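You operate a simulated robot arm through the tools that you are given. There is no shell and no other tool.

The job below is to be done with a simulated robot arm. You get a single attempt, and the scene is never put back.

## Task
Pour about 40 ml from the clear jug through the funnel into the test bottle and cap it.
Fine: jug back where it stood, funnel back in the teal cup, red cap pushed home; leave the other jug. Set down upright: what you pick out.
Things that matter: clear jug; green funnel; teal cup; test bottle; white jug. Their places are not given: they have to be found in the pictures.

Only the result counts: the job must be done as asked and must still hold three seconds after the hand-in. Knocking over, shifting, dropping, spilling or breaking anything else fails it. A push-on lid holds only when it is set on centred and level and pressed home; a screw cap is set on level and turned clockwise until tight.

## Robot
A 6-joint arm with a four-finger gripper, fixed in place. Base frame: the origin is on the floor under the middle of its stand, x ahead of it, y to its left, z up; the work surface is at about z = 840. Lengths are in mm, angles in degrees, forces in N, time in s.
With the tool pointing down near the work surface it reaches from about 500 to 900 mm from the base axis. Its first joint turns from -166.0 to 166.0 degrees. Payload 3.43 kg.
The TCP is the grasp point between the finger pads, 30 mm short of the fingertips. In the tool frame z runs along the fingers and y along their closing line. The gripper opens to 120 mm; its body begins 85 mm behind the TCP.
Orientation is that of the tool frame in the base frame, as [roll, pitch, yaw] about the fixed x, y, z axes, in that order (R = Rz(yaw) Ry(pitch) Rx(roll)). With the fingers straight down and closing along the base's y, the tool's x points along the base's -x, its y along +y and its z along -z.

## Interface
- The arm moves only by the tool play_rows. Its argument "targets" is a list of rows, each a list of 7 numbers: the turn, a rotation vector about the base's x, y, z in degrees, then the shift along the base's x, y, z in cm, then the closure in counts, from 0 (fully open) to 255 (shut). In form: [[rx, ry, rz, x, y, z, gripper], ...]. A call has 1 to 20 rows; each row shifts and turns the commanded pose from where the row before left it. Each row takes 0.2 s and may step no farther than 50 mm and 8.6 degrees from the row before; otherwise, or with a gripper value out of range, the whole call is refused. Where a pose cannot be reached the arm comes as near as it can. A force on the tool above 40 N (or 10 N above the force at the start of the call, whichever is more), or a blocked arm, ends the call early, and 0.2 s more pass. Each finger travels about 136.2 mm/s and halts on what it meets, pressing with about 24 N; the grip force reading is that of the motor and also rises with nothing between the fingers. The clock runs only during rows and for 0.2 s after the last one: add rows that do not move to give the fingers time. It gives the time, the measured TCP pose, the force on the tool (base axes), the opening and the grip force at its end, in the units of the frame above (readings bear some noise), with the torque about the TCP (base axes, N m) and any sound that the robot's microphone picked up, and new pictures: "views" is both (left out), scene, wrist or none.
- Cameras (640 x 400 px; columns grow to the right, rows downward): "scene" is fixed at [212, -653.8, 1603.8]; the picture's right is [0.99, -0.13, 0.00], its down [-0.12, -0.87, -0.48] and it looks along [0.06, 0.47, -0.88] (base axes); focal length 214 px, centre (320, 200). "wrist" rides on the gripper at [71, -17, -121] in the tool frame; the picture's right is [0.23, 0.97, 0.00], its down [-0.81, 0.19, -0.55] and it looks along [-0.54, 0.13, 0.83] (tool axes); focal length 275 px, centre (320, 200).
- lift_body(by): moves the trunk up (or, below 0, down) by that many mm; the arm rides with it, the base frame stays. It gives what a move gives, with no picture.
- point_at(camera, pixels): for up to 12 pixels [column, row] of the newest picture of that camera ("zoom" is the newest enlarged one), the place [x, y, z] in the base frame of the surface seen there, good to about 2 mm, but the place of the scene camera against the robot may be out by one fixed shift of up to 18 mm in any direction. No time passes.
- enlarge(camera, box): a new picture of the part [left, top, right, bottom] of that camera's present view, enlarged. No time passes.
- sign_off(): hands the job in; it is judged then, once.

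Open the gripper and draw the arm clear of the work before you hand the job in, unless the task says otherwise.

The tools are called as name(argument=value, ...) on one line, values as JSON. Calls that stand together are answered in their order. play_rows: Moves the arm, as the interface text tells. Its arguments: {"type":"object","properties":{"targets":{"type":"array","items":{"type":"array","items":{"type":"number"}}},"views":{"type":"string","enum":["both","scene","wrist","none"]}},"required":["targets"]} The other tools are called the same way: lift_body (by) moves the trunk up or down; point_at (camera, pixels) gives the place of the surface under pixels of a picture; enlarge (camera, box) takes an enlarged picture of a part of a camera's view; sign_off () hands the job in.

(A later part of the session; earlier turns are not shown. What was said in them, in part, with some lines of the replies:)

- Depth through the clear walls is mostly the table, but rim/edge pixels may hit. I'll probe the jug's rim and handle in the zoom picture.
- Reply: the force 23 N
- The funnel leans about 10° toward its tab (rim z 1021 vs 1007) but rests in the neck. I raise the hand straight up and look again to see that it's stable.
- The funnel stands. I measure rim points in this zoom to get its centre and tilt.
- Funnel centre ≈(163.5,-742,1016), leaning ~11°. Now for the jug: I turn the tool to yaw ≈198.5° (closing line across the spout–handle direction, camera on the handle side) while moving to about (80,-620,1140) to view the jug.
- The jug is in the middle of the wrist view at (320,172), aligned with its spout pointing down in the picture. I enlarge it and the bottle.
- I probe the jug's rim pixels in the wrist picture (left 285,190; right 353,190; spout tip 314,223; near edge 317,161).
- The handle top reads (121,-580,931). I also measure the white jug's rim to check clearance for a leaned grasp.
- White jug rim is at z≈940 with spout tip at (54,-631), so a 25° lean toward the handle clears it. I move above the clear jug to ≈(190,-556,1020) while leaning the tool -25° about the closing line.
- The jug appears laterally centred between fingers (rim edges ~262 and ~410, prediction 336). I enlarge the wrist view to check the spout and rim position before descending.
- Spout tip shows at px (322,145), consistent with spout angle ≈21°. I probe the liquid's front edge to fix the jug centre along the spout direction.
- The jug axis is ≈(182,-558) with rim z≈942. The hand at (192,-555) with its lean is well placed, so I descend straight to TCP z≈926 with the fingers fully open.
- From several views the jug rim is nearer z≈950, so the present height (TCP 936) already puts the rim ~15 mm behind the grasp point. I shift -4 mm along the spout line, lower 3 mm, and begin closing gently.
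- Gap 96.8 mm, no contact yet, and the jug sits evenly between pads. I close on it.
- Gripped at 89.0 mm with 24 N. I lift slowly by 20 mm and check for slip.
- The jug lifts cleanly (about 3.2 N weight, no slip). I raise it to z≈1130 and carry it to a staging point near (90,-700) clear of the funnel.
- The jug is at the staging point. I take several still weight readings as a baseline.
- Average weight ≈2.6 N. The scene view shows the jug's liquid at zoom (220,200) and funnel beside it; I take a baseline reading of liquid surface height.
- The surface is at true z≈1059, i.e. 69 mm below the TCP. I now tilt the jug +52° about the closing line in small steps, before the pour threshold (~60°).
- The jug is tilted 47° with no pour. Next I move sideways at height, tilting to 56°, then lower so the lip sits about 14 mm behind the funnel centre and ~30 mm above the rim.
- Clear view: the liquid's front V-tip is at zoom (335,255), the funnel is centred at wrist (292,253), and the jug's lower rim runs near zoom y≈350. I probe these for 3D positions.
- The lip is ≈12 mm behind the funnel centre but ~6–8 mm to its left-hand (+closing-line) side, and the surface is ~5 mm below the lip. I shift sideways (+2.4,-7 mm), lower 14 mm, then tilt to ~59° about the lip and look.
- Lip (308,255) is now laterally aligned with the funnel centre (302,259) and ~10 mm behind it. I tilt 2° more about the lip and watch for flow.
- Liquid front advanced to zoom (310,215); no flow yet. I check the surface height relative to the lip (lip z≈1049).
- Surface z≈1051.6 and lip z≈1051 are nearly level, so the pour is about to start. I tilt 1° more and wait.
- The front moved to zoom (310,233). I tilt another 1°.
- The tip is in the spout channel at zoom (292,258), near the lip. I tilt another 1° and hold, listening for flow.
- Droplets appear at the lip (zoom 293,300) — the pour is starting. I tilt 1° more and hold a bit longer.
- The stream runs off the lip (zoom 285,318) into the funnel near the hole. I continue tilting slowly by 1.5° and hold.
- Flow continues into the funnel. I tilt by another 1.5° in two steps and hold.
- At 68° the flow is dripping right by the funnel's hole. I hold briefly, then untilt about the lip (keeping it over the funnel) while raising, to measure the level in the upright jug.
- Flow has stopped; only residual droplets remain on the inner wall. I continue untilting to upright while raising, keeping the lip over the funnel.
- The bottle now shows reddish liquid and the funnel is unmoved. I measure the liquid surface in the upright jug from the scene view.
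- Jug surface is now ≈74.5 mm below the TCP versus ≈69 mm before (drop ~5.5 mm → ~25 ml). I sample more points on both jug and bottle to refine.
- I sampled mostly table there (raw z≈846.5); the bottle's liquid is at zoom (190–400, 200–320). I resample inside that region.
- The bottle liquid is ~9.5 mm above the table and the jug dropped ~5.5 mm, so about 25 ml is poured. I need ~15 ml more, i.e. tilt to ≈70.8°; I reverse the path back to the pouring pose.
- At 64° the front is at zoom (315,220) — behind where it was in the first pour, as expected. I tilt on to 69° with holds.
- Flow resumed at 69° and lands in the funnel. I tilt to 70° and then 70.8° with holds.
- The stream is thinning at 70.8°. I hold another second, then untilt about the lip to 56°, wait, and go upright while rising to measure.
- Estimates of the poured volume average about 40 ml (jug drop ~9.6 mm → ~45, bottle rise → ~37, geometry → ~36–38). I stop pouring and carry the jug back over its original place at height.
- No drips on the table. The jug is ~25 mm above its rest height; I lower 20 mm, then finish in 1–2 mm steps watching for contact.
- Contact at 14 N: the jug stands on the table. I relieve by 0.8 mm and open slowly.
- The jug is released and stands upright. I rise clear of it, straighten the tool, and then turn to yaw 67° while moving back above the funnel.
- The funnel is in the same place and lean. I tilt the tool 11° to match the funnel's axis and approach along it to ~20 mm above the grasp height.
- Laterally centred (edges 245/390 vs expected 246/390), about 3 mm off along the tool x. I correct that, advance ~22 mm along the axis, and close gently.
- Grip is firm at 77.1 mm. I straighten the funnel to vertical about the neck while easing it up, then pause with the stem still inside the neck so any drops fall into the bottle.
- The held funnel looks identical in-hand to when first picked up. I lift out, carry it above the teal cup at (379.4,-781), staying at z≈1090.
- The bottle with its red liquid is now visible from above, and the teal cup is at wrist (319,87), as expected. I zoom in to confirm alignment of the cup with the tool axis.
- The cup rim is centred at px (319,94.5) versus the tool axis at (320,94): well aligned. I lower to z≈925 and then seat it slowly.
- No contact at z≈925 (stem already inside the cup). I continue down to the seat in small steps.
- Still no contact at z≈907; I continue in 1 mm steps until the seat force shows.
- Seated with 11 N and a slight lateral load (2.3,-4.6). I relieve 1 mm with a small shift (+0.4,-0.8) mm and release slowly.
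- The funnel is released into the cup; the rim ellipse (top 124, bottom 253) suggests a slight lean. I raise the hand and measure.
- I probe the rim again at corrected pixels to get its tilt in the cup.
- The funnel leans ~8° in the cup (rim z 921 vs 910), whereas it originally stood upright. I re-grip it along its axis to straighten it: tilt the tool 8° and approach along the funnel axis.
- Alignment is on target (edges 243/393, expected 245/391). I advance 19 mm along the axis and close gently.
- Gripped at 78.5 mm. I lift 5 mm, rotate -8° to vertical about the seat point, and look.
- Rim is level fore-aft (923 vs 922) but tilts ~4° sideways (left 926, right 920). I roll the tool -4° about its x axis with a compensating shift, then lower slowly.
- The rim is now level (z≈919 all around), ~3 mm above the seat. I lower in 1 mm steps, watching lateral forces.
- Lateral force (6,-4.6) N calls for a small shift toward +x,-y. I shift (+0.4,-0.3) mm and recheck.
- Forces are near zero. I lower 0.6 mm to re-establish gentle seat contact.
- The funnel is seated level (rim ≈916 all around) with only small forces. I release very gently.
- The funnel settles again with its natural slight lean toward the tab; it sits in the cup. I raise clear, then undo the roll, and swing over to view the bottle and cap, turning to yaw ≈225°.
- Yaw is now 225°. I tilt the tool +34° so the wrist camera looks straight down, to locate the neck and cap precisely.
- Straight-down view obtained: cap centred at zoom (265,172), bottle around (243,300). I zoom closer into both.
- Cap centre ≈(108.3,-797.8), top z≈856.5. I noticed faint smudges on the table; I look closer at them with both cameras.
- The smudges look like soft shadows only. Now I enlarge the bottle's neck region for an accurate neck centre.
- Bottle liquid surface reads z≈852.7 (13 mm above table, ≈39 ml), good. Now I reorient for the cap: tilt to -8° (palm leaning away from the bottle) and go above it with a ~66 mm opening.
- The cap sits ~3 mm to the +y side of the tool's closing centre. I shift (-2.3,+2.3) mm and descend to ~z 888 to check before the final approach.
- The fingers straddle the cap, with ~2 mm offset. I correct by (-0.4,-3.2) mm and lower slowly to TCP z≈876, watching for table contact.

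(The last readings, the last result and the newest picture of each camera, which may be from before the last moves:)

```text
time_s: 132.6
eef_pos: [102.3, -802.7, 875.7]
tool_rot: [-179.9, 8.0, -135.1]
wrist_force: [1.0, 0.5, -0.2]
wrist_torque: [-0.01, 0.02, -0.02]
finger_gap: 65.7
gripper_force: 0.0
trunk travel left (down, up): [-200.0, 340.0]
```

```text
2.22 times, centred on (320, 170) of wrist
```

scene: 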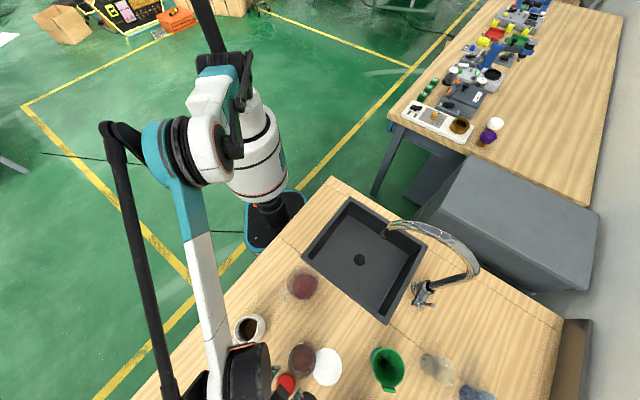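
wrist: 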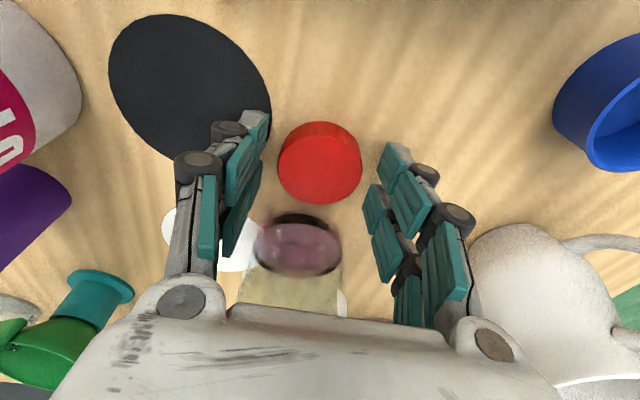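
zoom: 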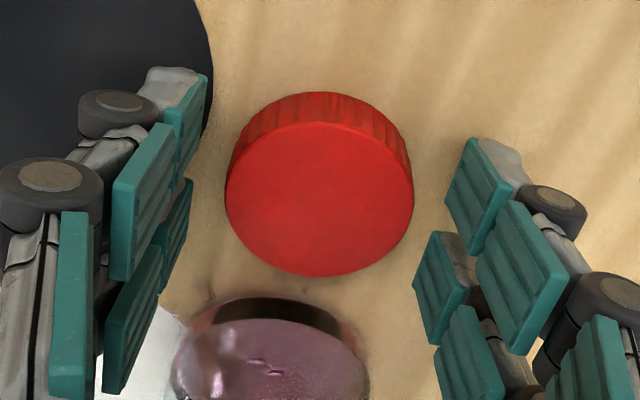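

The cap is now centred between the fingers and no table contact. I close gently on it.

play_rows(targets=[[0, 0, 0, 0, 0, 0, 130], [0, 0, 0, 0, 0, 0, 142], [0, 0, 0, 0, 0, 0, 150], [0, 0, 0, 0, 0, 0, 158], [0, 0, 0, 0, 0, 0, 190], [0, 0, 0, 0, 0, 0, 190]], views="wrist")

enlarge(camera="wrist", box=[220, 80, 420, 260])

```text
time_s: 134.0
eef_pos: [101.8, -802.0, 876.3]
tool_rot: [-179.9, 7.9, -135.1]
wrist_force: [0.0, -0.2, 0.0]
wrist_torque: [0.01, 0.03, 0.0]
finger_gap: 46.5
gripper_force: 24.5
trunk travel left (down, up): [-200.0, 340.0]
```

wrist: 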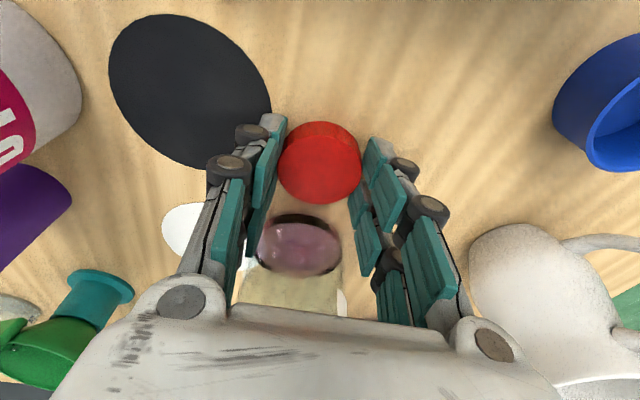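

```text
2.22 times, centred on (320, 170) of wrist
```

zoom: 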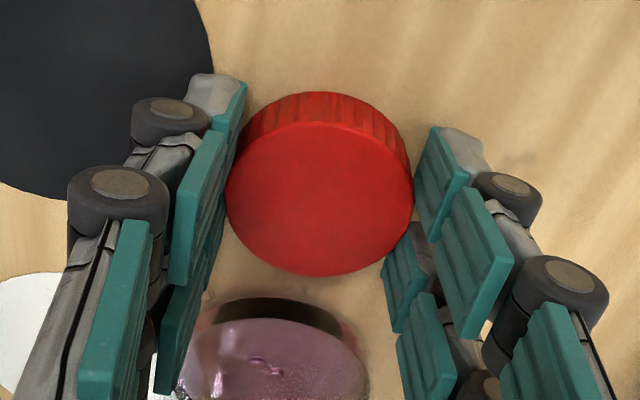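

Cap gripped at 46.5 mm. I lift it and check that it stays level in the fingers.

play_rows(targets=[[0, 0, 0, 0, 0, 0.5, 190], [0, 0, 0, 0, 0, 1.5, 190], [0, 0, 0, 0, 0, 3.0, 190], [0, 0, 0, 0, 0, 4.0, 190], [0, 0, 0, 0, 0, 4.0, 190], [0, 0, 0, 0, 0, 4.0, 190], [0, 0, 0, 0, 0, 0, 190]], views="both")

enlarge(camera="wrist", box=[220, 80, 420, 260])

point_at(camera="zoom", pixels=[[320, 200], [240, 200], [400, 200], [320, 140], [320, 265], [270, 150], [370, 150], [265, 250], [375, 250]])

```text
time_s: 135.6
eef_pos: [102.9, -803.9, 1046.4]
tool_rot: [-179.9, 7.9, -135.0]
wrist_force: [-0.2, -0.2, 0.2]
wrist_torque: [-0.02, -0.01, -0.01]
finger_gap: 46.8
gripper_force: 23.3
trunk travel left (down, up): [-200.0, 340.0]
```

scene: 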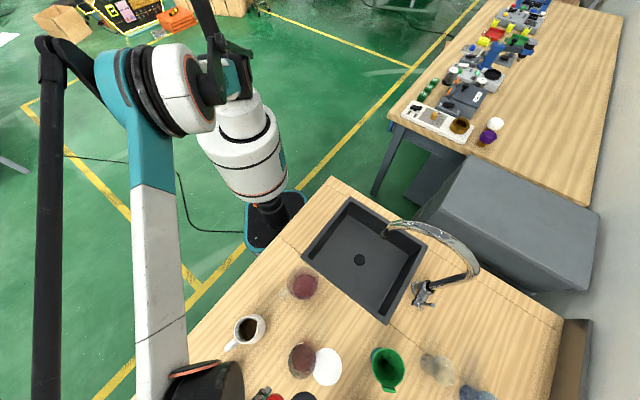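
wrist: 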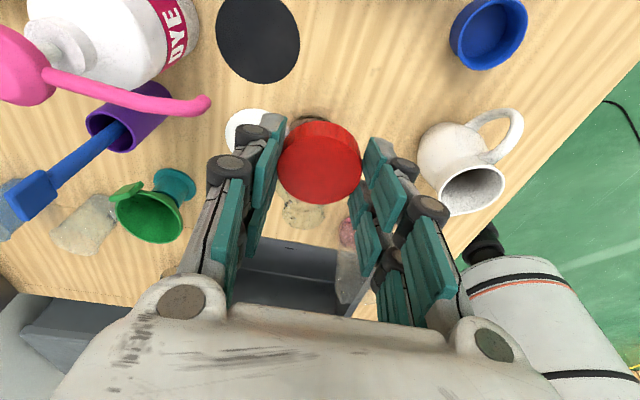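

```text
2.22 times, centred on (320, 170) of wrist
```

zoom: 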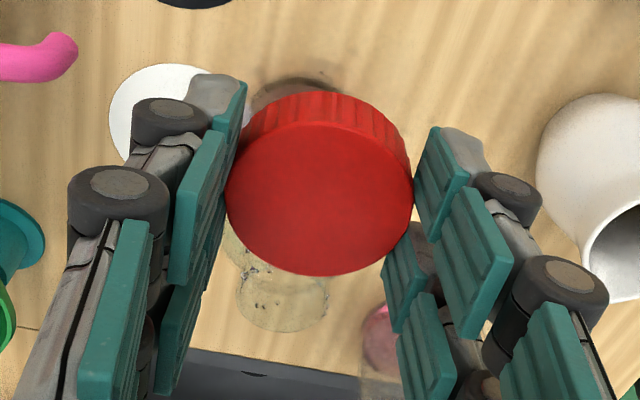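

```text
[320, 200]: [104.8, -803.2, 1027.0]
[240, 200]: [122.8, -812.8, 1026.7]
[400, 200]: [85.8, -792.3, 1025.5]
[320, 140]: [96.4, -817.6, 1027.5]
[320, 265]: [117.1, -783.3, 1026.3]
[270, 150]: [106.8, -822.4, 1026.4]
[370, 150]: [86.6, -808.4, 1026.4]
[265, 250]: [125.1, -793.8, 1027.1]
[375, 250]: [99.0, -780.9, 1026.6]
```

The cap is level (top z≈1026.6 everywhere). The bottle neck is visible just beyond it around wrist (304,213); I enlarge that for the neck position.

enlarge(camera="wrist", box=[270, 180, 340, 250])

point_at(camera="zoom", pixels=[[175, 235], [200, 225], [230, 215], [330, 270], [325, 290], [270, 340], [200, 310], [175, 270], [300, 330], [220, 330]])

enlarge(camera="scene", box=[275, 335, 325, 385])

```text
5.71 times, centred on (305, 215) of wrist
```

zoom: 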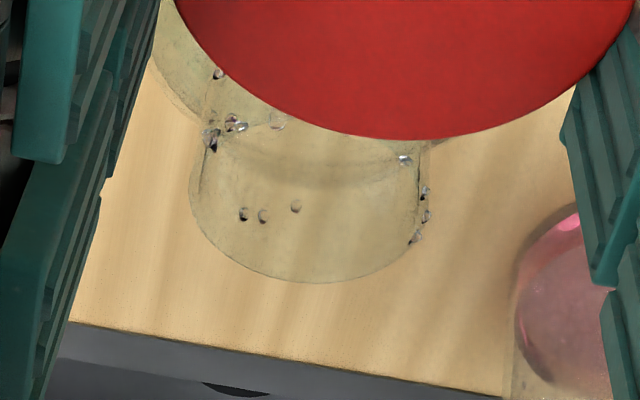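

```text
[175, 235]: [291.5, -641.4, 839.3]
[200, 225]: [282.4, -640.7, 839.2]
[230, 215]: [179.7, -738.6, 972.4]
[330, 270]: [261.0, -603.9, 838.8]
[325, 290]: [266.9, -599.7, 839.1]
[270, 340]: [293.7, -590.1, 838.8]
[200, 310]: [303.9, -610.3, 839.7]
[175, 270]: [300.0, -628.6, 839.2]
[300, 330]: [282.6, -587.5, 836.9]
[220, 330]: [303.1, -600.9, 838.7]
```

```text
8.00 times, centred on (300, 360) of scene
```

zoom: 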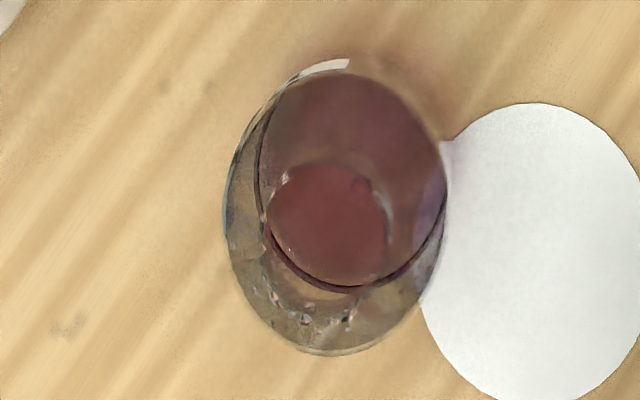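

The neck's outer edge spans zoom x 190–428 (OD ≈37 mm) with centre ≈(162,-742). I carry the cap over it: TCP target ≈(160,-744), staying ~25 mm above.

play_rows(targets=[[0, 0, 0, 1.0, 1.0, 0, 190], [0, 0, 0, 1.5, 1.6, 0, 190], [0, 0, 0, 1.6, 1.7, 0, 190], [0, 0, 0, 1.1, 1.2, 0, 190], [0, 0, 0, 0.52, 0.5, 0, 190], [0, 0, 0, 0, 0, -1.0, 190], [0, 0, 0, 0, 0, -0.5, 190], [0, 0, 0, 0, 0, 0, 190], [0, 0, 0, 0, 0, 0, 190]], views="both")

enlarge(camera="wrist", box=[250, 90, 390, 230])

enlarge(camera="scene", box=[265, 325, 345, 400])

```text
time_s: 137.6
eef_pos: [160.8, -740.5, 1029.2]
tool_rot: [-180.0, 7.9, -135.2]
wrist_force: [1.2, 0.2, 0.1]
wrist_torque: [0.01, -0.03, -0.01]
finger_gap: 46.7
gripper_force: 24.2
trunk travel left (down, up): [-200.0, 340.0]
```

scene: 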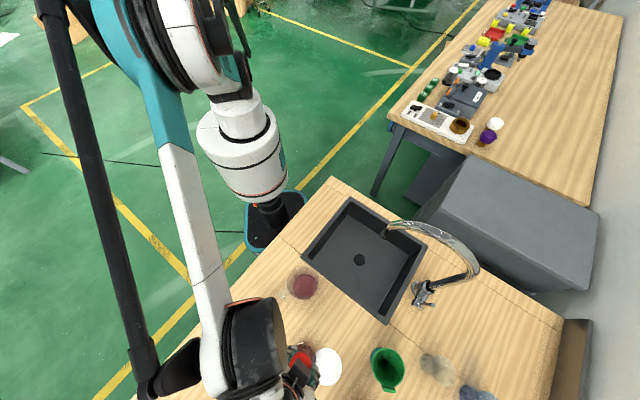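
wrist: 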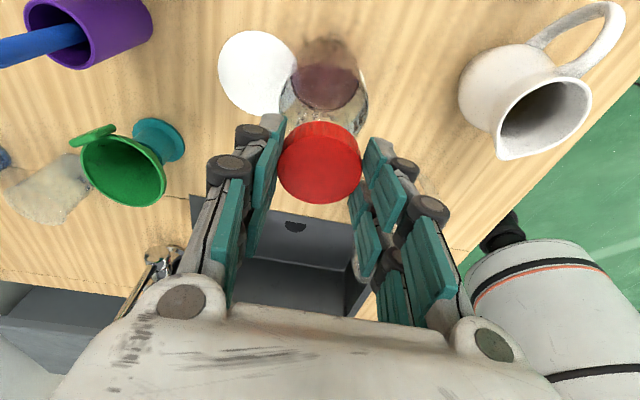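

```text
2.86 times, centred on (320, 160) of wrist
```

zoom: 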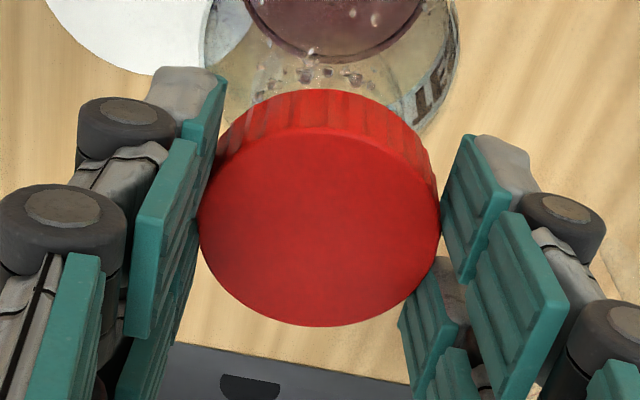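

```text
5.33 times, centred on (305, 362) of scene
```

zoom: 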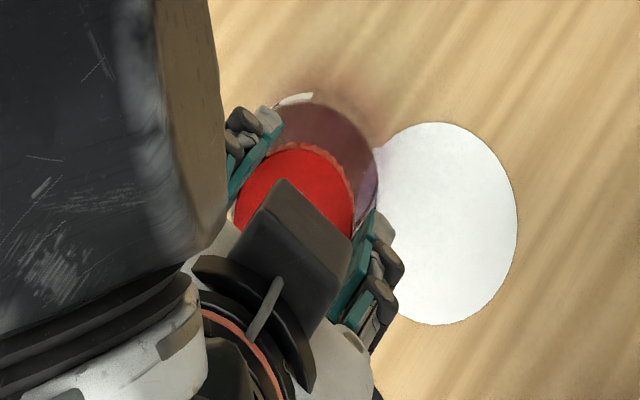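

The cap is over the bottle. I measure the bottle's liquid edges and cap in this view, and take more pose readings, to check alignment along the view direction.

point_at(camera="wrist", pixels=[[300, 86], [354, 88], [327, 70], [327, 106], [310, 75], [345, 75], [312, 102], [343, 102], [327, 88], [319, 165]])

play_rows(targets=[[0, 0, 0, 0, 0, 0, 190]], views="none")

play_rows(targets=[[0, 0, 0, 0, 0, 0, 190]], views="none")

play_rows(targets=[[0, 0, 0, 0, 0, 0, 190]], views="wrist")

enlarge(camera="wrist", box=[270, 20, 390, 150])

```text
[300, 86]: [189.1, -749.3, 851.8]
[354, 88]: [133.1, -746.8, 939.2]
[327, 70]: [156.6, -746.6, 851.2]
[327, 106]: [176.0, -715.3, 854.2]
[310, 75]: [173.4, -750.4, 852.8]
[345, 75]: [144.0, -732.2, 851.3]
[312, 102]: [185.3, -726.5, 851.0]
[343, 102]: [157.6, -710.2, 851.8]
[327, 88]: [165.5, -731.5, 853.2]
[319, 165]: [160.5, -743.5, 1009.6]
```

```text
time_s: 138.0
eef_pos: [161.3, -741.6, 1030.9]
tool_rot: [-180.0, 7.9, -135.1]
wrist_force: [0.2, -0.3, 0.6]
wrist_torque: [0.0, 0.03, 0.02]
finger_gap: 46.6
gripper_force: 24.0
trunk travel left (down, up): [-200.0, 340.0]
```

```text
time_s: 138.4
eef_pos: [160.5, -742.5, 1031.6]
tool_rot: [-180.0, 7.9, -135.1]
wrist_force: [0.2, -0.2, 0.1]
wrist_torque: [0.03, 0.06, 0.02]
finger_gap: 46.4
gripper_force: 24.2
trunk travel left (down, up): [-200.0, 340.0]
```

```text
time_s: 138.8
eef_pos: [160.6, -742.2, 1029.8]
tool_rot: [-179.9, 7.8, -135.1]
wrist_force: [0.2, -0.3, -0.6]
wrist_torque: [-0.01, 0.0, -0.01]
finger_gap: 46.3
gripper_force: 24.2
trunk travel left (down, up): [-200.0, 340.0]
```

wrist: 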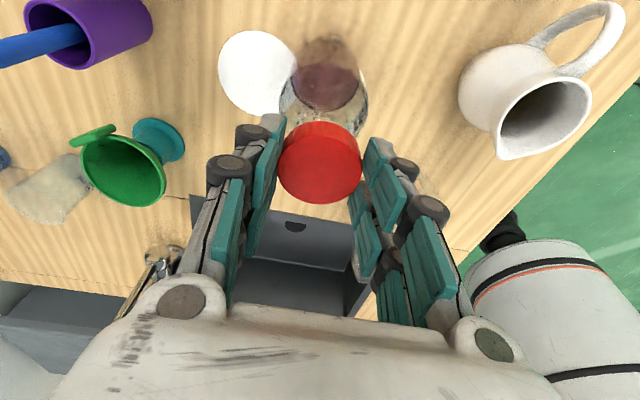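

```text
3.08 times, centred on (330, 85) of wrist
```

zoom: 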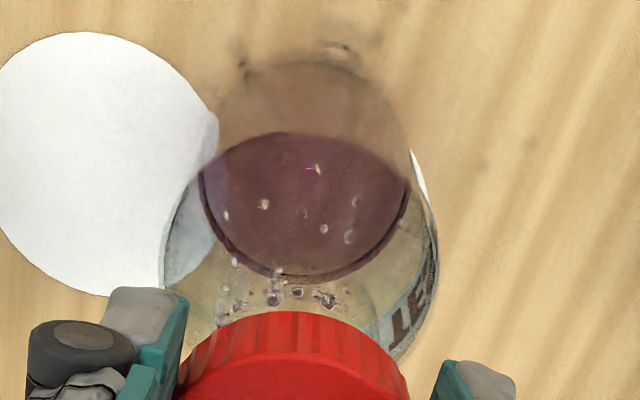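

Mean TCP ≈(160.8,-741.7). I measure the cap's top-face edges in this view to get its present centre.

enlarge(camera="wrist", box=[250, 90, 390, 230])

point_at(camera="zoom", pixels=[[206, 215], [434, 215], [320, 140], [320, 320], [260, 150], [380, 310], [385, 152], [255, 305], [320, 237], [240, 280], [400, 180]])

```text
2.86 times, centred on (320, 160) of wrist
```

zoom: 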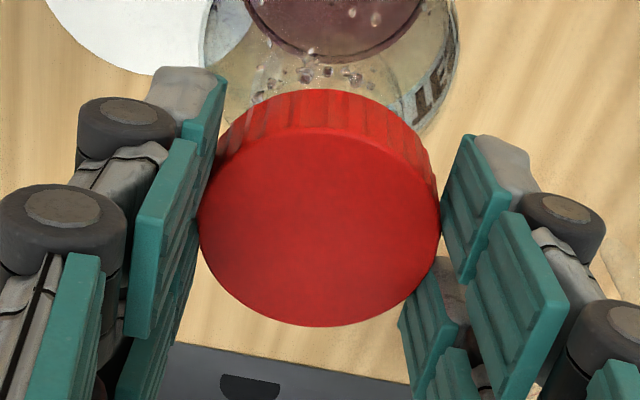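

```text
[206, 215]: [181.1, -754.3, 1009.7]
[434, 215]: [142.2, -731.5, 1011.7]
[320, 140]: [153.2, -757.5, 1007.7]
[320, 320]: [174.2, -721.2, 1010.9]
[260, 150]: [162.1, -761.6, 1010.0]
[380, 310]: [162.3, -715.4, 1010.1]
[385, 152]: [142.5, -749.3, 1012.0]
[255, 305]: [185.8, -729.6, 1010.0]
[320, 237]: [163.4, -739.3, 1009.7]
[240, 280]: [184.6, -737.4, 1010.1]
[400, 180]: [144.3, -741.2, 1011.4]
```

Cap centre ≈(163.6,-739.2), level. Now the bottle's liquid outline in the same view, for a relative comparison.

point_at(camera="wrist", pixels=[[326.8, 40], [326.8, 44], [326.8, 48], [326.8, 56], [292, 78], [294, 78], [358, 78], [356, 78], [324, 110], [324, 108], [300, 60], [350, 60]])

enlarge(camera="wrist", box=[280, 25, 370, 115])

```text
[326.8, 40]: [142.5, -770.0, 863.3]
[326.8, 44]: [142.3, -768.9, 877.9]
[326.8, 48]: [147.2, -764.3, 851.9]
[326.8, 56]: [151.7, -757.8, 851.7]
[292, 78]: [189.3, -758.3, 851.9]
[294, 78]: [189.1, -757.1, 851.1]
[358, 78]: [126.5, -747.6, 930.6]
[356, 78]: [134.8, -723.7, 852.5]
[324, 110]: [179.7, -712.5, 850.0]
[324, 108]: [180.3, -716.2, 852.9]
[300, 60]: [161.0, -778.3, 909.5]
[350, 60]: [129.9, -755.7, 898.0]
```

```text
4.44 times, centred on (325, 70) of wrist
```

zoom: 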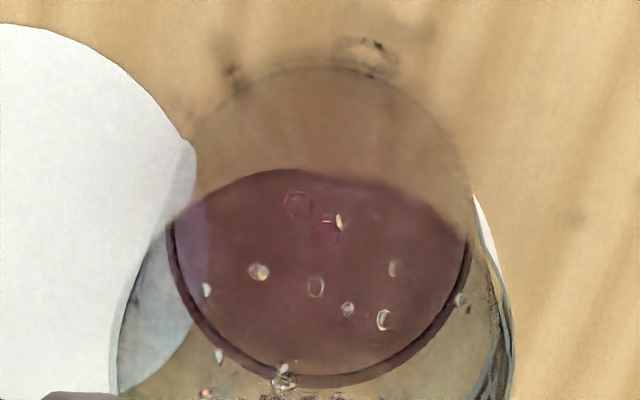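

Body-wall points put the bottle axis near (161.2,-741.2); the funnel seating indicated (163.3,-742). I shift the cap by (-1.4,-2.3) mm and lower toward the neck top in small steps.

play_rows(targets=[[0, 0, 0, -0.14, -0.23, 0, 190], [0, 0, 0, 0, 0, -0.5, 190], [0, 0, 0, 0, 0, -0.3, 190], [0, 0, 0, 0, 0, 0, 190]], views="none")

play_rows(targets=[[0, 0, 0, 0, 0, -0.2, 190], [0, 0, 0, 0, 0, 0, 190]], views="none")

play_rows(targets=[[0, 0, 0, 0, 0, -0.15, 190], [0, 0, 0, 0, 0, 0, 190]], views="none")

```text
time_s: 139.8
eef_pos: [158.6, -744.8, 1023.0]
tool_rot: [-180.0, 7.9, -135.1]
wrist_force: [-0.2, 0.1, 0.2]
wrist_torque: [0.0, -0.01, -0.03]
finger_gap: 46.6
gripper_force: 24.0
trunk travel left (down, up): [-200.0, 340.0]
```

```text
time_s: 140.4
eef_pos: [158.3, -745.2, 1019.1]
tool_rot: [-179.9, 7.8, -135.1]
wrist_force: [-1.0, -0.6, -0.2]
wrist_torque: [-0.02, 0.02, 0.02]
finger_gap: 46.7
gripper_force: 23.7
trunk travel left (down, up): [-200.0, 340.0]
```

```text
time_s: 141.0
eef_pos: [158.7, -744.7, 1019.2]
tool_rot: [-179.9, 7.9, -135.1]
wrist_force: [0.0, -0.4, 0.3]
wrist_torque: [0.0, 0.0, 0.0]
finger_gap: 46.7
gripper_force: 23.9
trunk travel left (down, up): [-200.0, 340.0]
```

No contact yet at z≈1019. I continue lowering in 1.5 mm steps.

play_rows(targets=[[0, 0, 0, 0, 0, -0.15, 190], [0, 0, 0, 0, 0, 0, 190]], views="none")

play_rows(targets=[[0, 0, 0, 0, 0, -0.15, 190], [0, 0, 0, 0, 0, 0, 190]], views="none")

play_rows(targets=[[0, 0, 0, 0, 0, -0.15, 190], [0, 0, 0, 0, 0, 0, 190]], views="wrist")

```text
time_s: 141.6
eef_pos: [158.4, -744.7, 1017.5]
tool_rot: [-179.8, 7.9, -135.1]
wrist_force: [-0.9, -0.6, -0.6]
wrist_torque: [0.04, -0.01, 0.0]
finger_gap: 46.4
gripper_force: 24.0
trunk travel left (down, up): [-200.0, 340.0]
```

```text
time_s: 142.2
eef_pos: [157.7, -745.0, 1015.5]
tool_rot: [-179.9, 7.9, -135.1]
wrist_force: [0.2, 0.2, 0.0]
wrist_torque: [0.01, -0.02, 0.0]
finger_gap: 46.8
gripper_force: 23.9
trunk travel left (down, up): [-200.0, 340.0]
```

```text
time_s: 142.8
eef_pos: [159.5, -744.3, 1015.3]
tool_rot: [-179.8, 7.9, -135.1]
wrist_force: [0.0, -0.5, 0.1]
wrist_torque: [0.0, 0.02, 0.03]
finger_gap: 46.5
gripper_force: 24.0
trunk travel left (down, up): [-200.0, 340.0]
```

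wrist: 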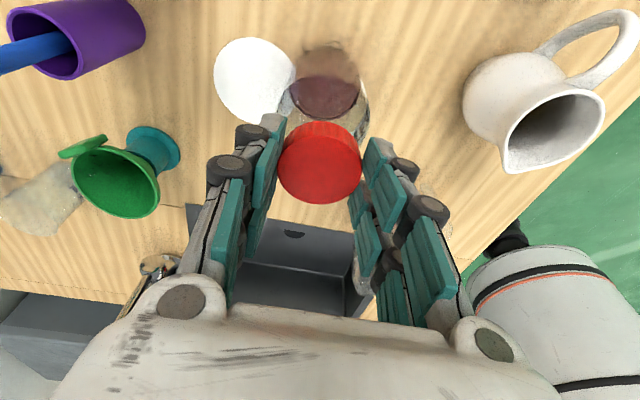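

Still free at ≈1015 — the cap may already be sliding over the neck. I continue lowering with checks.

play_rows(targets=[[0, 0, 0, 0, 0, -0.15, 190], [0, 0, 0, 0, 0, 0, 190]], views="none")

play_rows(targets=[[0, 0, 0, 0, 0, -0.15, 190], [0, 0, 0, 0, 0, 0, 190]], views="none")

play_rows(targets=[[0, 0, 0, 0, 0, -0.15, 190], [0, 0, 0, 0, 0, 0, 190]], views="none")

```text
time_s: 143.4
eef_pos: [158.4, -744.7, 1013.2]
tool_rot: [-179.9, 7.9, -135.1]
wrist_force: [0.5, -0.8, 0.1]
wrist_torque: [-0.01, -0.01, 0.0]
finger_gap: 46.8
gripper_force: 24.0
trunk travel left (down, up): [-200.0, 340.0]
```

```text
time_s: 144.0
eef_pos: [158.9, -745.3, 1011.9]
tool_rot: [-179.8, 7.8, -135.1]
wrist_force: [0.7, -0.9, -0.2]
wrist_torque: [-0.01, 0.03, 0.0]
finger_gap: 46.6
gripper_force: 23.8
trunk travel left (down, up): [-200.0, 340.0]
```

```text
time_s: 144.6
eef_pos: [159.0, -745.0, 1010.0]
tool_rot: [-179.9, 7.9, -135.1]
wrist_force: [0.6, -0.6, -0.2]
wrist_torque: [0.03, -0.02, -0.03]
finger_gap: 46.6
gripper_force: 24.3
trunk travel left (down, up): [-200.0, 340.0]
```

No resistance at ≈1010; I keep lowering in 1.5 mm steps.

play_rows(targets=[[0, 0, 0, 0, 0, -0.15, 190], [0, 0, 0, 0, 0, 0, 190]], views="none")

play_rows(targets=[[0, 0, 0, 0, 0, -0.15, 190], [0, 0, 0, 0, 0, 0, 190]], views="none")

play_rows(targets=[[0, 0, 0, 0, 0, -0.15, 190], [0, 0, 0, 0, 0, 0, 190]], views="both")

```text
time_s: 145.2
eef_pos: [160.0, -745.1, 1008.2]
tool_rot: [-179.9, 7.9, -135.1]
wrist_force: [0.5, 0.4, 0.3]
wrist_torque: [0.02, 0.01, -0.03]
finger_gap: 46.6
gripper_force: 24.4
trunk travel left (down, up): [-200.0, 340.0]
```

```text
time_s: 145.8
eef_pos: [159.2, -745.9, 1008.1]
tool_rot: [-179.8, 7.9, -135.1]
wrist_force: [0.9, -0.7, -0.7]
wrist_torque: [0.01, 0.01, -0.01]
finger_gap: 46.5
gripper_force: 24.3
trunk travel left (down, up): [-200.0, 340.0]
```

```text
time_s: 146.4
eef_pos: [159.0, -745.2, 1005.6]
tool_rot: [-179.9, 7.9, -135.1]
wrist_force: [0.1, -0.9, 0.2]
wrist_torque: [0.0, -0.01, 0.03]
finger_gap: 46.3
gripper_force: 24.3
trunk travel left (down, up): [-200.0, 340.0]
```

scene: 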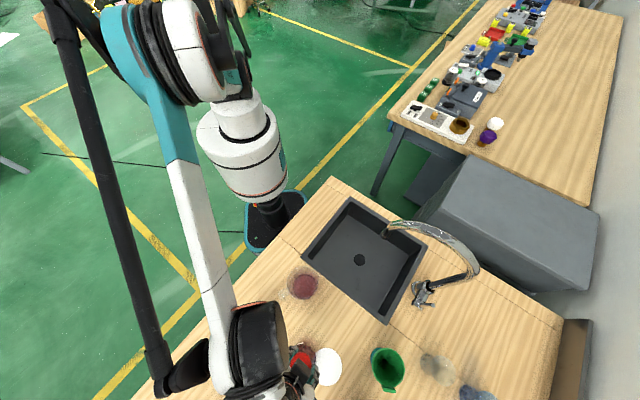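
wrist: 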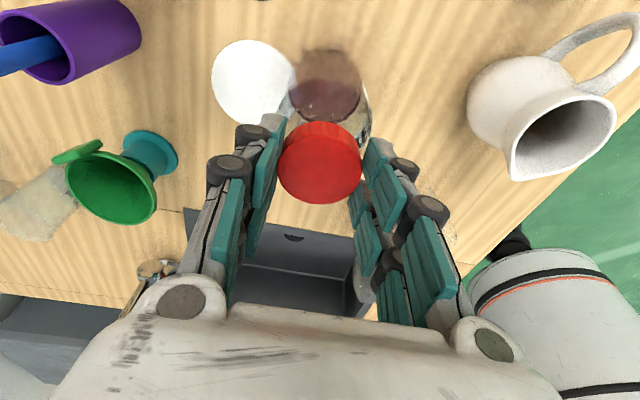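

Still free at ≈1006. I enlarge to see the cap against the neck before continuing.

enlarge(camera="wrist", box=[270, 40, 390, 150])

enlarge(camera="scene", box=[275, 335, 335, 390])

```text
3.64 times, centred on (330, 95) of wrist
```

zoom: 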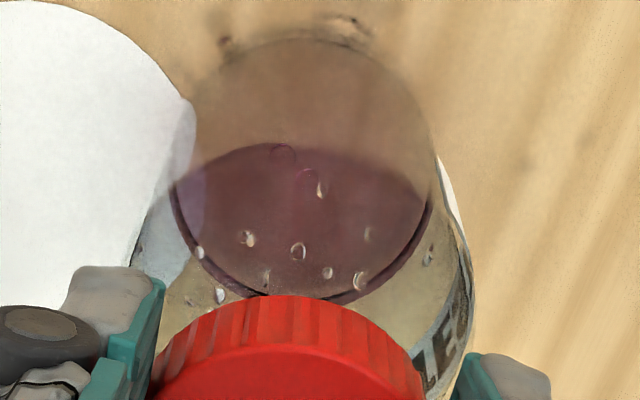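

```text
7.27 times, centred on (305, 362) of scene
```

zoom: 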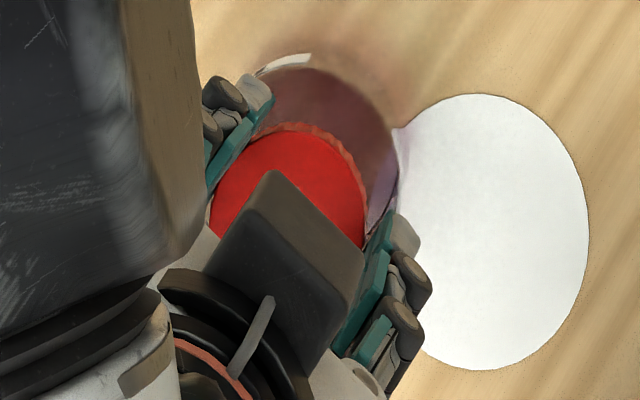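

The cap looks centred on the bottle in this view. I continue lowering to find the inner-top contact.

play_rows(targets=[[0, 0, 0, 0, 0, -0.15, 190], [0, 0, 0, 0, 0, 0, 190]], views="none")

play_rows(targets=[[0, 0, 0, 0, 0, -0.15, 190], [0, 0, 0, 0, 0, 0, 190]], views="none")

play_rows(targets=[[0, 0, 0, 0, 0, -0.1, 190], [0, 0, 0, 0, 0, 0, 190]], views="none")

```text
time_s: 147.0
eef_pos: [159.2, -745.3, 1005.5]
tool_rot: [-179.9, 7.9, -135.0]
wrist_force: [-0.4, 0.0, 0.0]
wrist_torque: [0.03, 0.01, 0.0]
finger_gap: 46.7
gripper_force: 24.6
trunk travel left (down, up): [-200.0, 340.0]
```

```text
time_s: 147.6
eef_pos: [159.0, -744.6, 1002.1]
tool_rot: [-179.9, 7.8, -135.1]
wrist_force: [0.2, 0.0, 0.9]
wrist_torque: [-0.01, -0.05, -0.01]
finger_gap: 46.8
gripper_force: 23.6
trunk travel left (down, up): [-200.0, 340.0]
```

```text
time_s: 148.2
eef_pos: [159.3, -744.6, 1001.4]
tool_rot: [-179.9, 7.9, -135.2]
wrist_force: [-1.4, -2.4, 16.7]
wrist_torque: [-0.25, 0.14, -0.02]
finger_gap: 46.5
gripper_force: 23.9
trunk travel left (down, up): [-200.0, 340.0]
heard: snap
```

A snap was heard at 16.7 N: the cap clicked on. I relieve the load slightly and open the fingers, then inspect.

play_rows(targets=[[0, 0, 0, 0, 0, 0, 190], [0, 0, 0, 0, 0, 0.05, 190], [0, 0, 0, 0, 0, 0, 150], [0, 0, 0, 0, 0, 0, 140], [0, 0, 0, 0, 0, 0, 125], [0, 0, 0, 0, 0, 0, 110], [0, 0, 0, 0, 0, 0, 110]], views="wrist")

enlarge(camera="wrist", box=[250, 90, 390, 230])

point_at(camera="zoom", pixels=[[210, 215], [430, 215], [320, 145], [320, 315], [260, 155], [380, 305], [385, 155], [255, 305], [320, 237]])

```text
time_s: 149.8
eef_pos: [159.5, -744.4, 1001.6]
tool_rot: [180.0, 7.9, -135.0]
wrist_force: [0.5, 0.1, -0.5]
wrist_torque: [-0.02, -0.01, 0.02]
finger_gap: 68.4
gripper_force: 0.0
trunk travel left (down, up): [-200.0, 340.0]
```

wrist: 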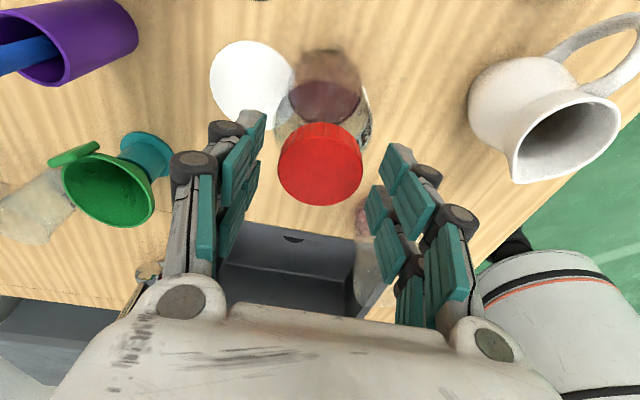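

```text
2.86 times, centred on (320, 160) of wrist
```

zoom: 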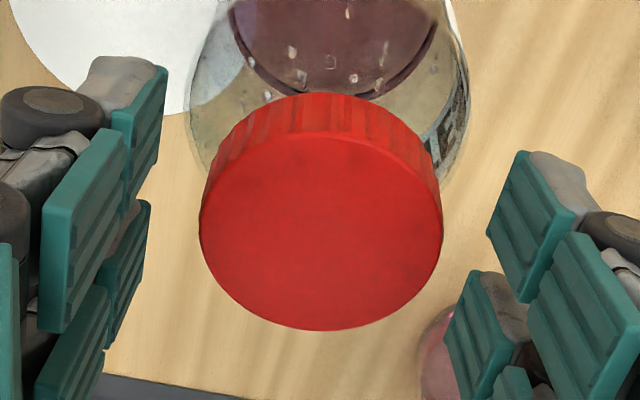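

```text
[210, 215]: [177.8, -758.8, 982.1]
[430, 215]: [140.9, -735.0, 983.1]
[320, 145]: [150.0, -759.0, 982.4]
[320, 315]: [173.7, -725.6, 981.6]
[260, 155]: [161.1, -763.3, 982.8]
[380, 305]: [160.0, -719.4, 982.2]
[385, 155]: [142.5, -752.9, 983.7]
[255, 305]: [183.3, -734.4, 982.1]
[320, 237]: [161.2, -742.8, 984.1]
```

The cap sits level (top z≈982.6) and centred on the neck. For assurance I'll press it from above: raise, straighten the tool, close the fingers, and centre over the cap.

play_rows(targets=[[0, 0, 0, 0, 0, 2.0, 110], [0, 0, 0, 0, 0, 3.0, 110], [-5.66, 5.66, 0, 0.12, 0.1, 1.5, 110], [0, 0, 0, 0.12, 0.1, 0, 200], [0, 0, 0, 0, 0, 0, 255], [0, 0, 0, 0, 0, 0, 255], [0, 0, 0, 0, 0, 0, 255]], views="wrist")

play_rows(targets=[[0, 0, 0, 0, 0, 0, 255]], views="none")

```text
time_s: 151.4
eef_pos: [161.1, -742.7, 1066.1]
tool_rot: [-179.8, 0.0, -135.1]
wrist_force: [0.3, 0.2, 0.2]
wrist_torque: [0.02, 0.03, 0.03]
finger_gap: 0.0
gripper_force: 23.9
trunk travel left (down, up): [-200.0, 340.0]
```

wrist: 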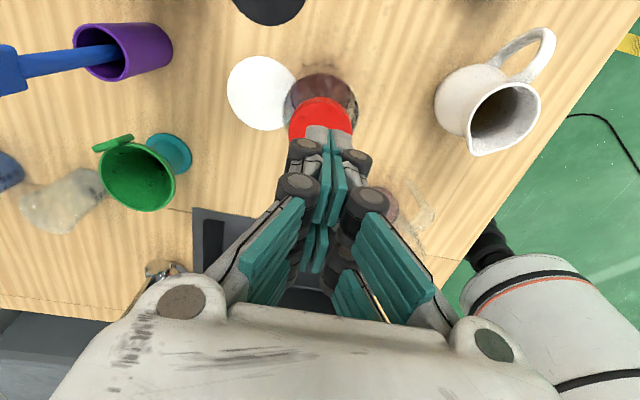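

```text
time_s: 151.8
eef_pos: [161.3, -742.9, 1066.2]
tool_rot: [-179.9, -0.1, -135.1]
wrist_force: [0.0, 0.5, -0.3]
wrist_torque: [0.02, -0.01, -0.01]
finger_gap: 0.0
gripper_force: 23.8
trunk travel left (down, up): [-200.0, 340.0]
```

The closed fingertips are centred over the cap. I lower to ~8 mm above it, then press in small steps.

play_rows(targets=[[0, 0, 0, 0.04, 0.03, -2.5, 255], [0, 0, 0, 0, 0, -1.5, 255], [0, 0, 0, 0, 0, -0.5, 255], [0, 0, 0, 0, 0, 0, 255]], views="none")

play_rows(targets=[[0, 0, 0, 0, 0, -0.3, 255], [0, 0, 0, 0, 0, -0.2, 255], [0, 0, 0, 0, 0, 0, 255]], views="none")

play_rows(targets=[[0, 0, 0, 0, 0, -0.2, 255], [0, 0, 0, 0, 0, 0, 255]], views="none")

```text
time_s: 152.8
eef_pos: [162.0, -743.1, 1021.4]
tool_rot: [-179.8, -0.1, -135.1]
wrist_force: [0.2, -0.5, 1.1]
wrist_torque: [0.0, -0.03, -0.03]
finger_gap: 0.0
gripper_force: 24.5
trunk travel left (down, up): [-200.0, 340.0]
```

```text
time_s: 153.6
eef_pos: [162.1, -741.7, 1017.9]
tool_rot: [-179.9, -0.1, -135.1]
wrist_force: [-0.1, -0.4, 0.2]
wrist_torque: [0.02, -0.03, 0.0]
finger_gap: 0.0
gripper_force: 24.0
trunk travel left (down, up): [-200.0, 340.0]
```

```text
time_s: 154.2
eef_pos: [162.2, -742.2, 1016.3]
tool_rot: [-179.8, -0.2, -135.2]
wrist_force: [-0.7, 0.7, -0.2]
wrist_torque: [-0.03, 0.03, -0.01]
finger_gap: 0.0
gripper_force: 24.0
trunk travel left (down, up): [-200.0, 340.0]
```

No contact yet at z≈1016; I continue in 1.5 mm steps toward the cap top (expected near z≈1013).

play_rows(targets=[[0, 0, 0, 0, 0, -0.15, 255], [0, 0, 0, 0, 0, 0, 255]], views="none")

play_rows(targets=[[0, 0, 0, 0, 0, -0.15, 255], [0, 0, 0, 0, 0, 0, 255]], views="none")

play_rows(targets=[[0, 0, 0, 0, 0, -0.1, 255], [0, 0, 0, 0, 0, 0, 255]], views="none")

```text
time_s: 154.8
eef_pos: [160.8, -742.9, 1014.4]
tool_rot: [-179.9, -0.1, -135.0]
wrist_force: [-0.1, 0.5, 0.7]
wrist_torque: [0.03, 0.01, -0.01]
finger_gap: 0.1
gripper_force: 23.5
trunk travel left (down, up): [-200.0, 340.0]
```

```text
time_s: 155.4
eef_pos: [161.9, -742.5, 1012.4]
tool_rot: [-179.9, -0.2, -135.1]
wrist_force: [-0.6, 0.4, 0.3]
wrist_torque: [0.0, 0.0, -0.01]
finger_gap: 0.0
gripper_force: 24.5
trunk travel left (down, up): [-200.0, 340.0]
```

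```text
time_s: 156.0
eef_pos: [161.7, -741.9, 1011.7]
tool_rot: [-179.9, -0.1, -135.2]
wrist_force: [0.3, 0.2, 0.3]
wrist_torque: [0.02, -0.01, 0.0]
finger_gap: 0.2
gripper_force: 24.2
trunk travel left (down, up): [-200.0, 340.0]
```

The fingertips have not touched yet at z≈1011.7; I go on 1 mm at a time.

play_rows(targets=[[0, 0, 0, 0, 0, -0.1, 255], [0, 0, 0, 0, 0, 0, 255]], views="none")

play_rows(targets=[[0, 0, 0, 0, 0, -0.1, 255], [0, 0, 0, 0, 0, 0, 255]], views="none")

play_rows(targets=[[0, 0, 0, 0, 0, -0.1, 255], [0, 0, 0, 0, 0, 0, 255]], views="wrist")

```text
time_s: 156.6
eef_pos: [162.0, -743.0, 1011.3]
tool_rot: [-179.9, -0.1, -135.1]
wrist_force: [0.0, 0.3, 0.3]
wrist_torque: [-0.03, 0.0, -0.01]
finger_gap: 0.0
gripper_force: 24.3
trunk travel left (down, up): [-200.0, 340.0]
```

```text
time_s: 157.2
eef_pos: [161.2, -742.3, 1010.1]
tool_rot: [-179.9, -0.1, -135.0]
wrist_force: [-0.2, -0.5, -0.2]
wrist_torque: [-0.01, 0.02, 0.0]
finger_gap: 5.9
gripper_force: 24.4
trunk travel left (down, up): [-200.0, 340.0]
```

```text
time_s: 157.8
eef_pos: [161.7, -740.9, 1009.5]
tool_rot: [-179.8, -0.1, -135.1]
wrist_force: [1.9, -3.1, 16.2]
wrist_torque: [-0.04, -0.05, -0.02]
finger_gap: 5.9
gripper_force: 24.3
trunk travel left (down, up): [-200.0, 340.0]
```

wrist: 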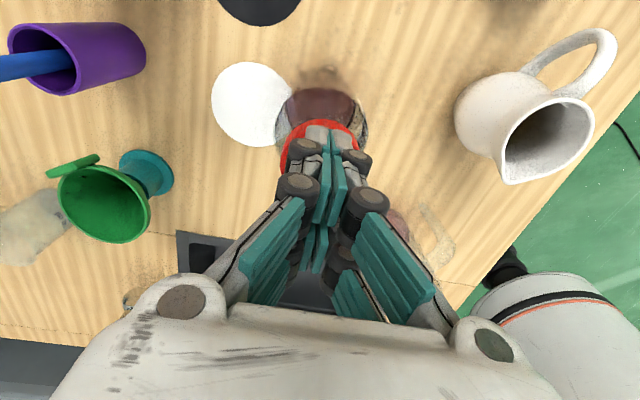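

Contact with 16 N on the cap top. I press 0.5 mm further for a firm push, then lift off.

play_rows(targets=[[0, 0, 0, 0, 0, -0.05, 255], [0, 0, 0, 0, 0, 0, 255]], views="none")

play_rows(targets=[[0, 0, 0, 0, 0, 0.5, 255], [0, 0, 0, 0, 0, 1.5, 255], [0, 0, 0, 0, 0, 3.0, 255], [0, 0, 0, 0, 0, 4.0, 255], [0, 0, 0, 0, 0, 4.0, 150], [0, 0, 0, 0, 0, 0, 60], [0, 0, 0, 0, 0, 0, 20]], views="both")

enlarge(camera="wrist", box=[240, 30, 400, 190])

```text
time_s: 158.4
eef_pos: [161.6, -741.3, 1009.3]
tool_rot: [-180.0, -0.1, -135.1]
wrist_force: [1.0, -4.8, 22.5]
wrist_torque: [-0.1, -0.05, 0.03]
finger_gap: 5.8
gripper_force: 23.5
trunk travel left (down, up): [-200.0, 340.0]
```

```text
time_s: 160.0
eef_pos: [161.7, -741.4, 1135.6]
tool_rot: [-180.0, -0.1, -135.1]
wrist_force: [0.0, 0.4, -0.2]
wrist_torque: [0.01, 0.0, -0.01]
finger_gap: 110.5
gripper_force: 0.0
trunk travel left (down, up): [-200.0, 340.0]
```

scene: 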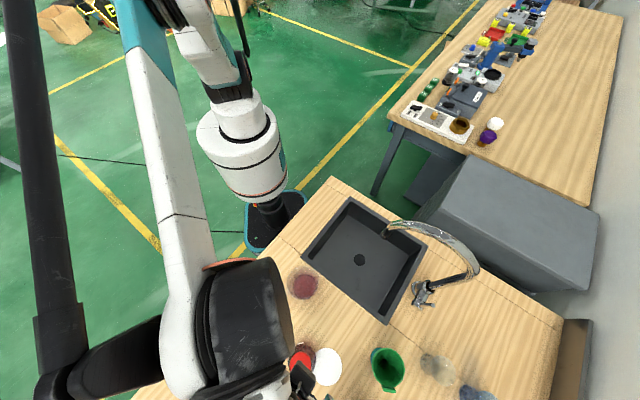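
wrist: 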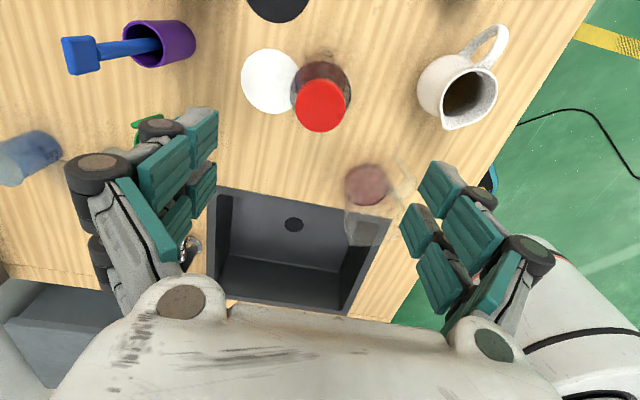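

```text
2.50 times, centred on (320, 110) of wrist
```

zoom: 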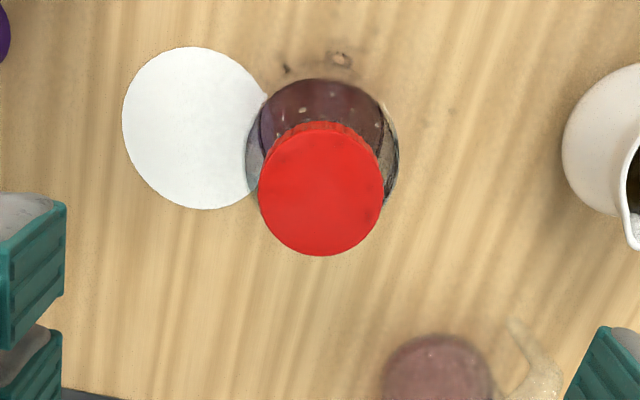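

The capped bottle looks right. I notice small dark marks near zoom (285,68) and (340,58); I zoom in on them and the cap.

enlarge(camera="wrist", box=[295, 35, 355, 95])

point_at(camera="wrist", pixels=[[328, 53], [329, 54], [306, 57], [305, 56], [320, 105], [300, 105], [340, 105], [320, 88], [320, 122], [372, 74]])

enlarge(camera="scene", box=[240, 330, 310, 400])

```text
6.67 times, centred on (325, 65) of wrist
```

zoom: 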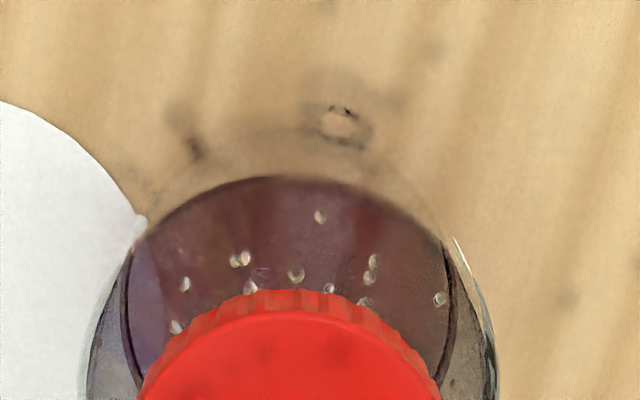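

```text
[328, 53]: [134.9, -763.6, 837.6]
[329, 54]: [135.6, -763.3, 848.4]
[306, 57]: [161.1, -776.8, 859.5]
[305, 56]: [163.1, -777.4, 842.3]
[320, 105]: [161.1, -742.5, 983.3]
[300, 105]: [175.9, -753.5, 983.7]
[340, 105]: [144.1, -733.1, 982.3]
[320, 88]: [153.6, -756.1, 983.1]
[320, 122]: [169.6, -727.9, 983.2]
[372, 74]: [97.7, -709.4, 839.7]
```

```text
5.71 times, centred on (275, 365) of scene
```

zoom: 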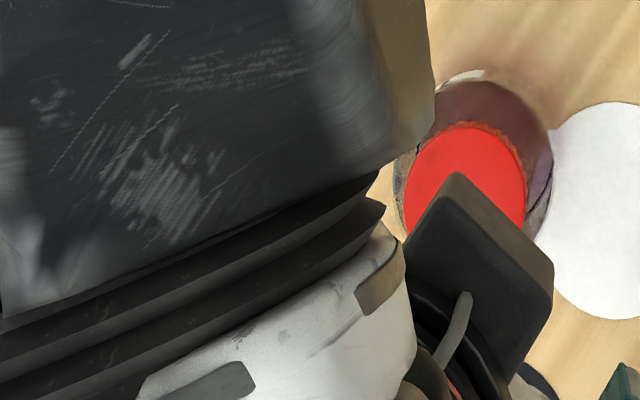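

The marks are faint shadow/caustic patterns beside the bottle; the cap top is level at z≈983. I open fully and withdraw the arm to its start area for a final look.

play_rows(targets=[[0, 0, 0, 0, 0, 4.0, 0], [0, 0, 0, 0, 0.5, 4.0, 0], [0, 0, 0, 0.6, 3.5, 2.5, 0], [0, 0, 0, 0.8, 4.0, 2.0, 0], [0, 0, 0, 0.8, 4.0, 2.0, 0], [0, 0, 0, 0.8, 4.0, 2.0, 0], [0, 0, 0, 0.8, 4.0, 1.5, 0], [0, 0, 0, 0.8, 4.0, 1.5, 0], [0, 0, 0, 0.8, 4.0, 1.0, 0], [0, 0, 0, 0.6, 3.0, 0.5, 0], [0, 0, 0, 0, 0, 0, 0]], views="both")

enlarge(camera="scene", box=[200, 250, 360, 400])

enlarge(camera="scene", box=[340, 300, 520, 400])

```text
time_s: 162.3
eef_pos: [247.5, -490.0, 1343.1]
tool_rot: [-179.9, -0.1, -135.0]
wrist_force: [0.1, -0.1, 0.1]
wrist_torque: [0.01, -0.05, 0.03]
finger_gap: 119.8
gripper_force: 0.0
trunk travel left (down, up): [-200.0, 340.0]
stopped in row 11: the arm was blocked; the commanded pose is now the measured one
```

scene: 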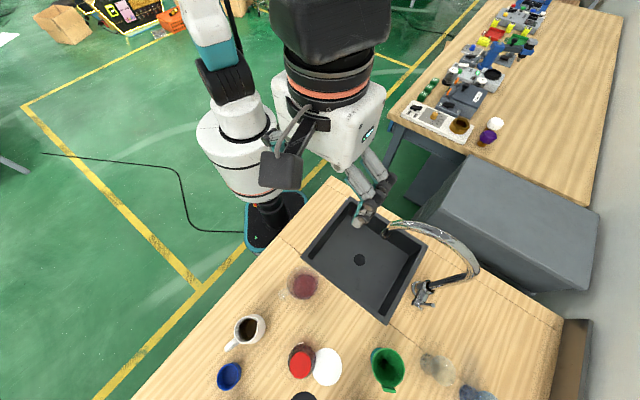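
wrist: 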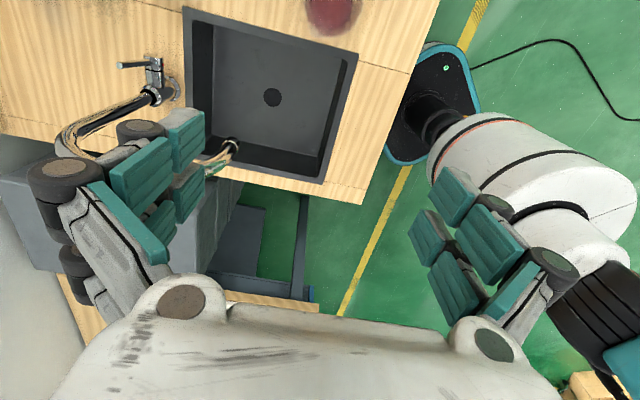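

```text
2.67 times, centred on (280, 325) of scene
```

zoom: 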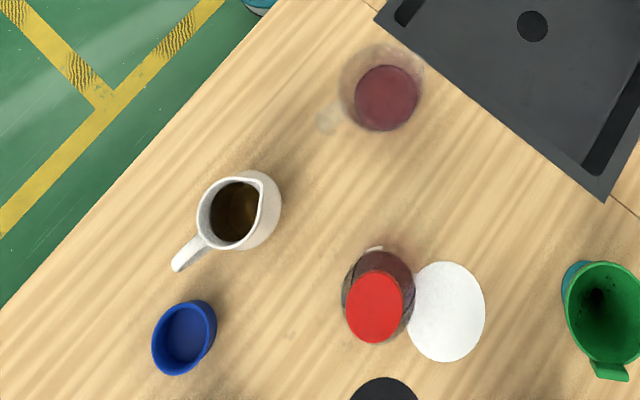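

```text
3.56 times, centred on (430, 350) of scene
```

zoom: 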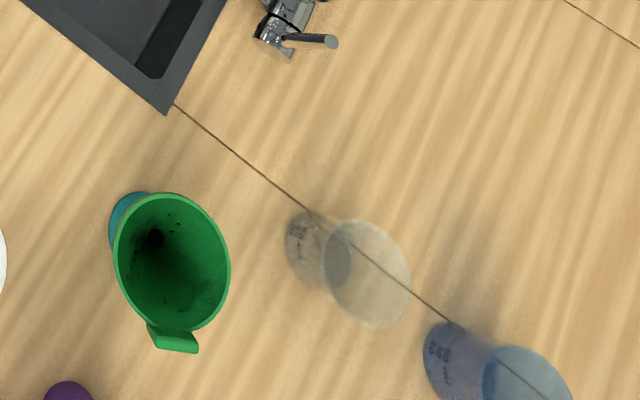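

The arm stopped near its start area (blocked by its own limit, zero force), clear of everything. I check the jug's level once more from the scene camera and wrist to confirm the poured amount.

point_at(camera="scene", pixels=[[303, 287], [305, 285], [301, 285], [305, 289], [301, 289], [307, 287], [299, 287], [303, 283], [303, 291], [300, 362], [304, 364], [297, 366]])

point_at(camera="wrist", pixels=[[335, 8], [330, 10], [340, 10], [325, 14], [345, 14], [335, 18], [272, 97], [330, 45]])

```text
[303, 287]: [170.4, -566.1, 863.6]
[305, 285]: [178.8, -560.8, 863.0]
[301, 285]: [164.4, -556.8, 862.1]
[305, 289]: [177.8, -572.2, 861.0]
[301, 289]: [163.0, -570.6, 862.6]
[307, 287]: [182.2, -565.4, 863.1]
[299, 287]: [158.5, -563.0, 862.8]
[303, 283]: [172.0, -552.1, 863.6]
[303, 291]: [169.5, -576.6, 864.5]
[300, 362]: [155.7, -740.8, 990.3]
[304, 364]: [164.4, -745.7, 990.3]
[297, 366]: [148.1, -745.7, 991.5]
```

```text
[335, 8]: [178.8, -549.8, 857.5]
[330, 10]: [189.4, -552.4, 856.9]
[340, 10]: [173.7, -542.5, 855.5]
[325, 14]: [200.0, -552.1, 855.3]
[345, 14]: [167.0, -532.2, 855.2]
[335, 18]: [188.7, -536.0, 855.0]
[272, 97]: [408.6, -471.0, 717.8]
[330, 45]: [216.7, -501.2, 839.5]
```

Jug level dropped ≈8.1 mm (≈39 ml), the cap is on and level, the jug is back in place, the funnel is in the teal cup, and the white jug is untouched. The gripper is open and the arm is clear, so I hand the job in.

sign_off()

```text
The job is handed in.
```

I poured about 39 ml from the clear jug through the funnel into the test bottle, capped it and handed the job in. The result of the judging was not shown to me.

- **Pour:** the level in the clear jug dropped by about 8 mm, which works out to roughly 39 ml. The level in the bottle agrees.
- **Cap:** the red cap snapped on when pushed. I then pressed it again from above with about 22 N. It sits level and centred.
- **Clear jug:** it is back where it stood, upright.
- **Funnel:** it is back in the teal cup but leans about 8° towards its tab. It stood upright at the start. I re-seated it once and it settled back to the same lean.
- **White jug:** left alone.
- **Spills:** I saw none on the table. A few faint marks near the bottle looked like shadows of droplets inside it. A few drops are still clinging inside the funnel.

The gripper is open and the arm is clear of the work. The last move of the withdrawal stopped early because the arm was blocked, probably at a joint limit, with no contact force.
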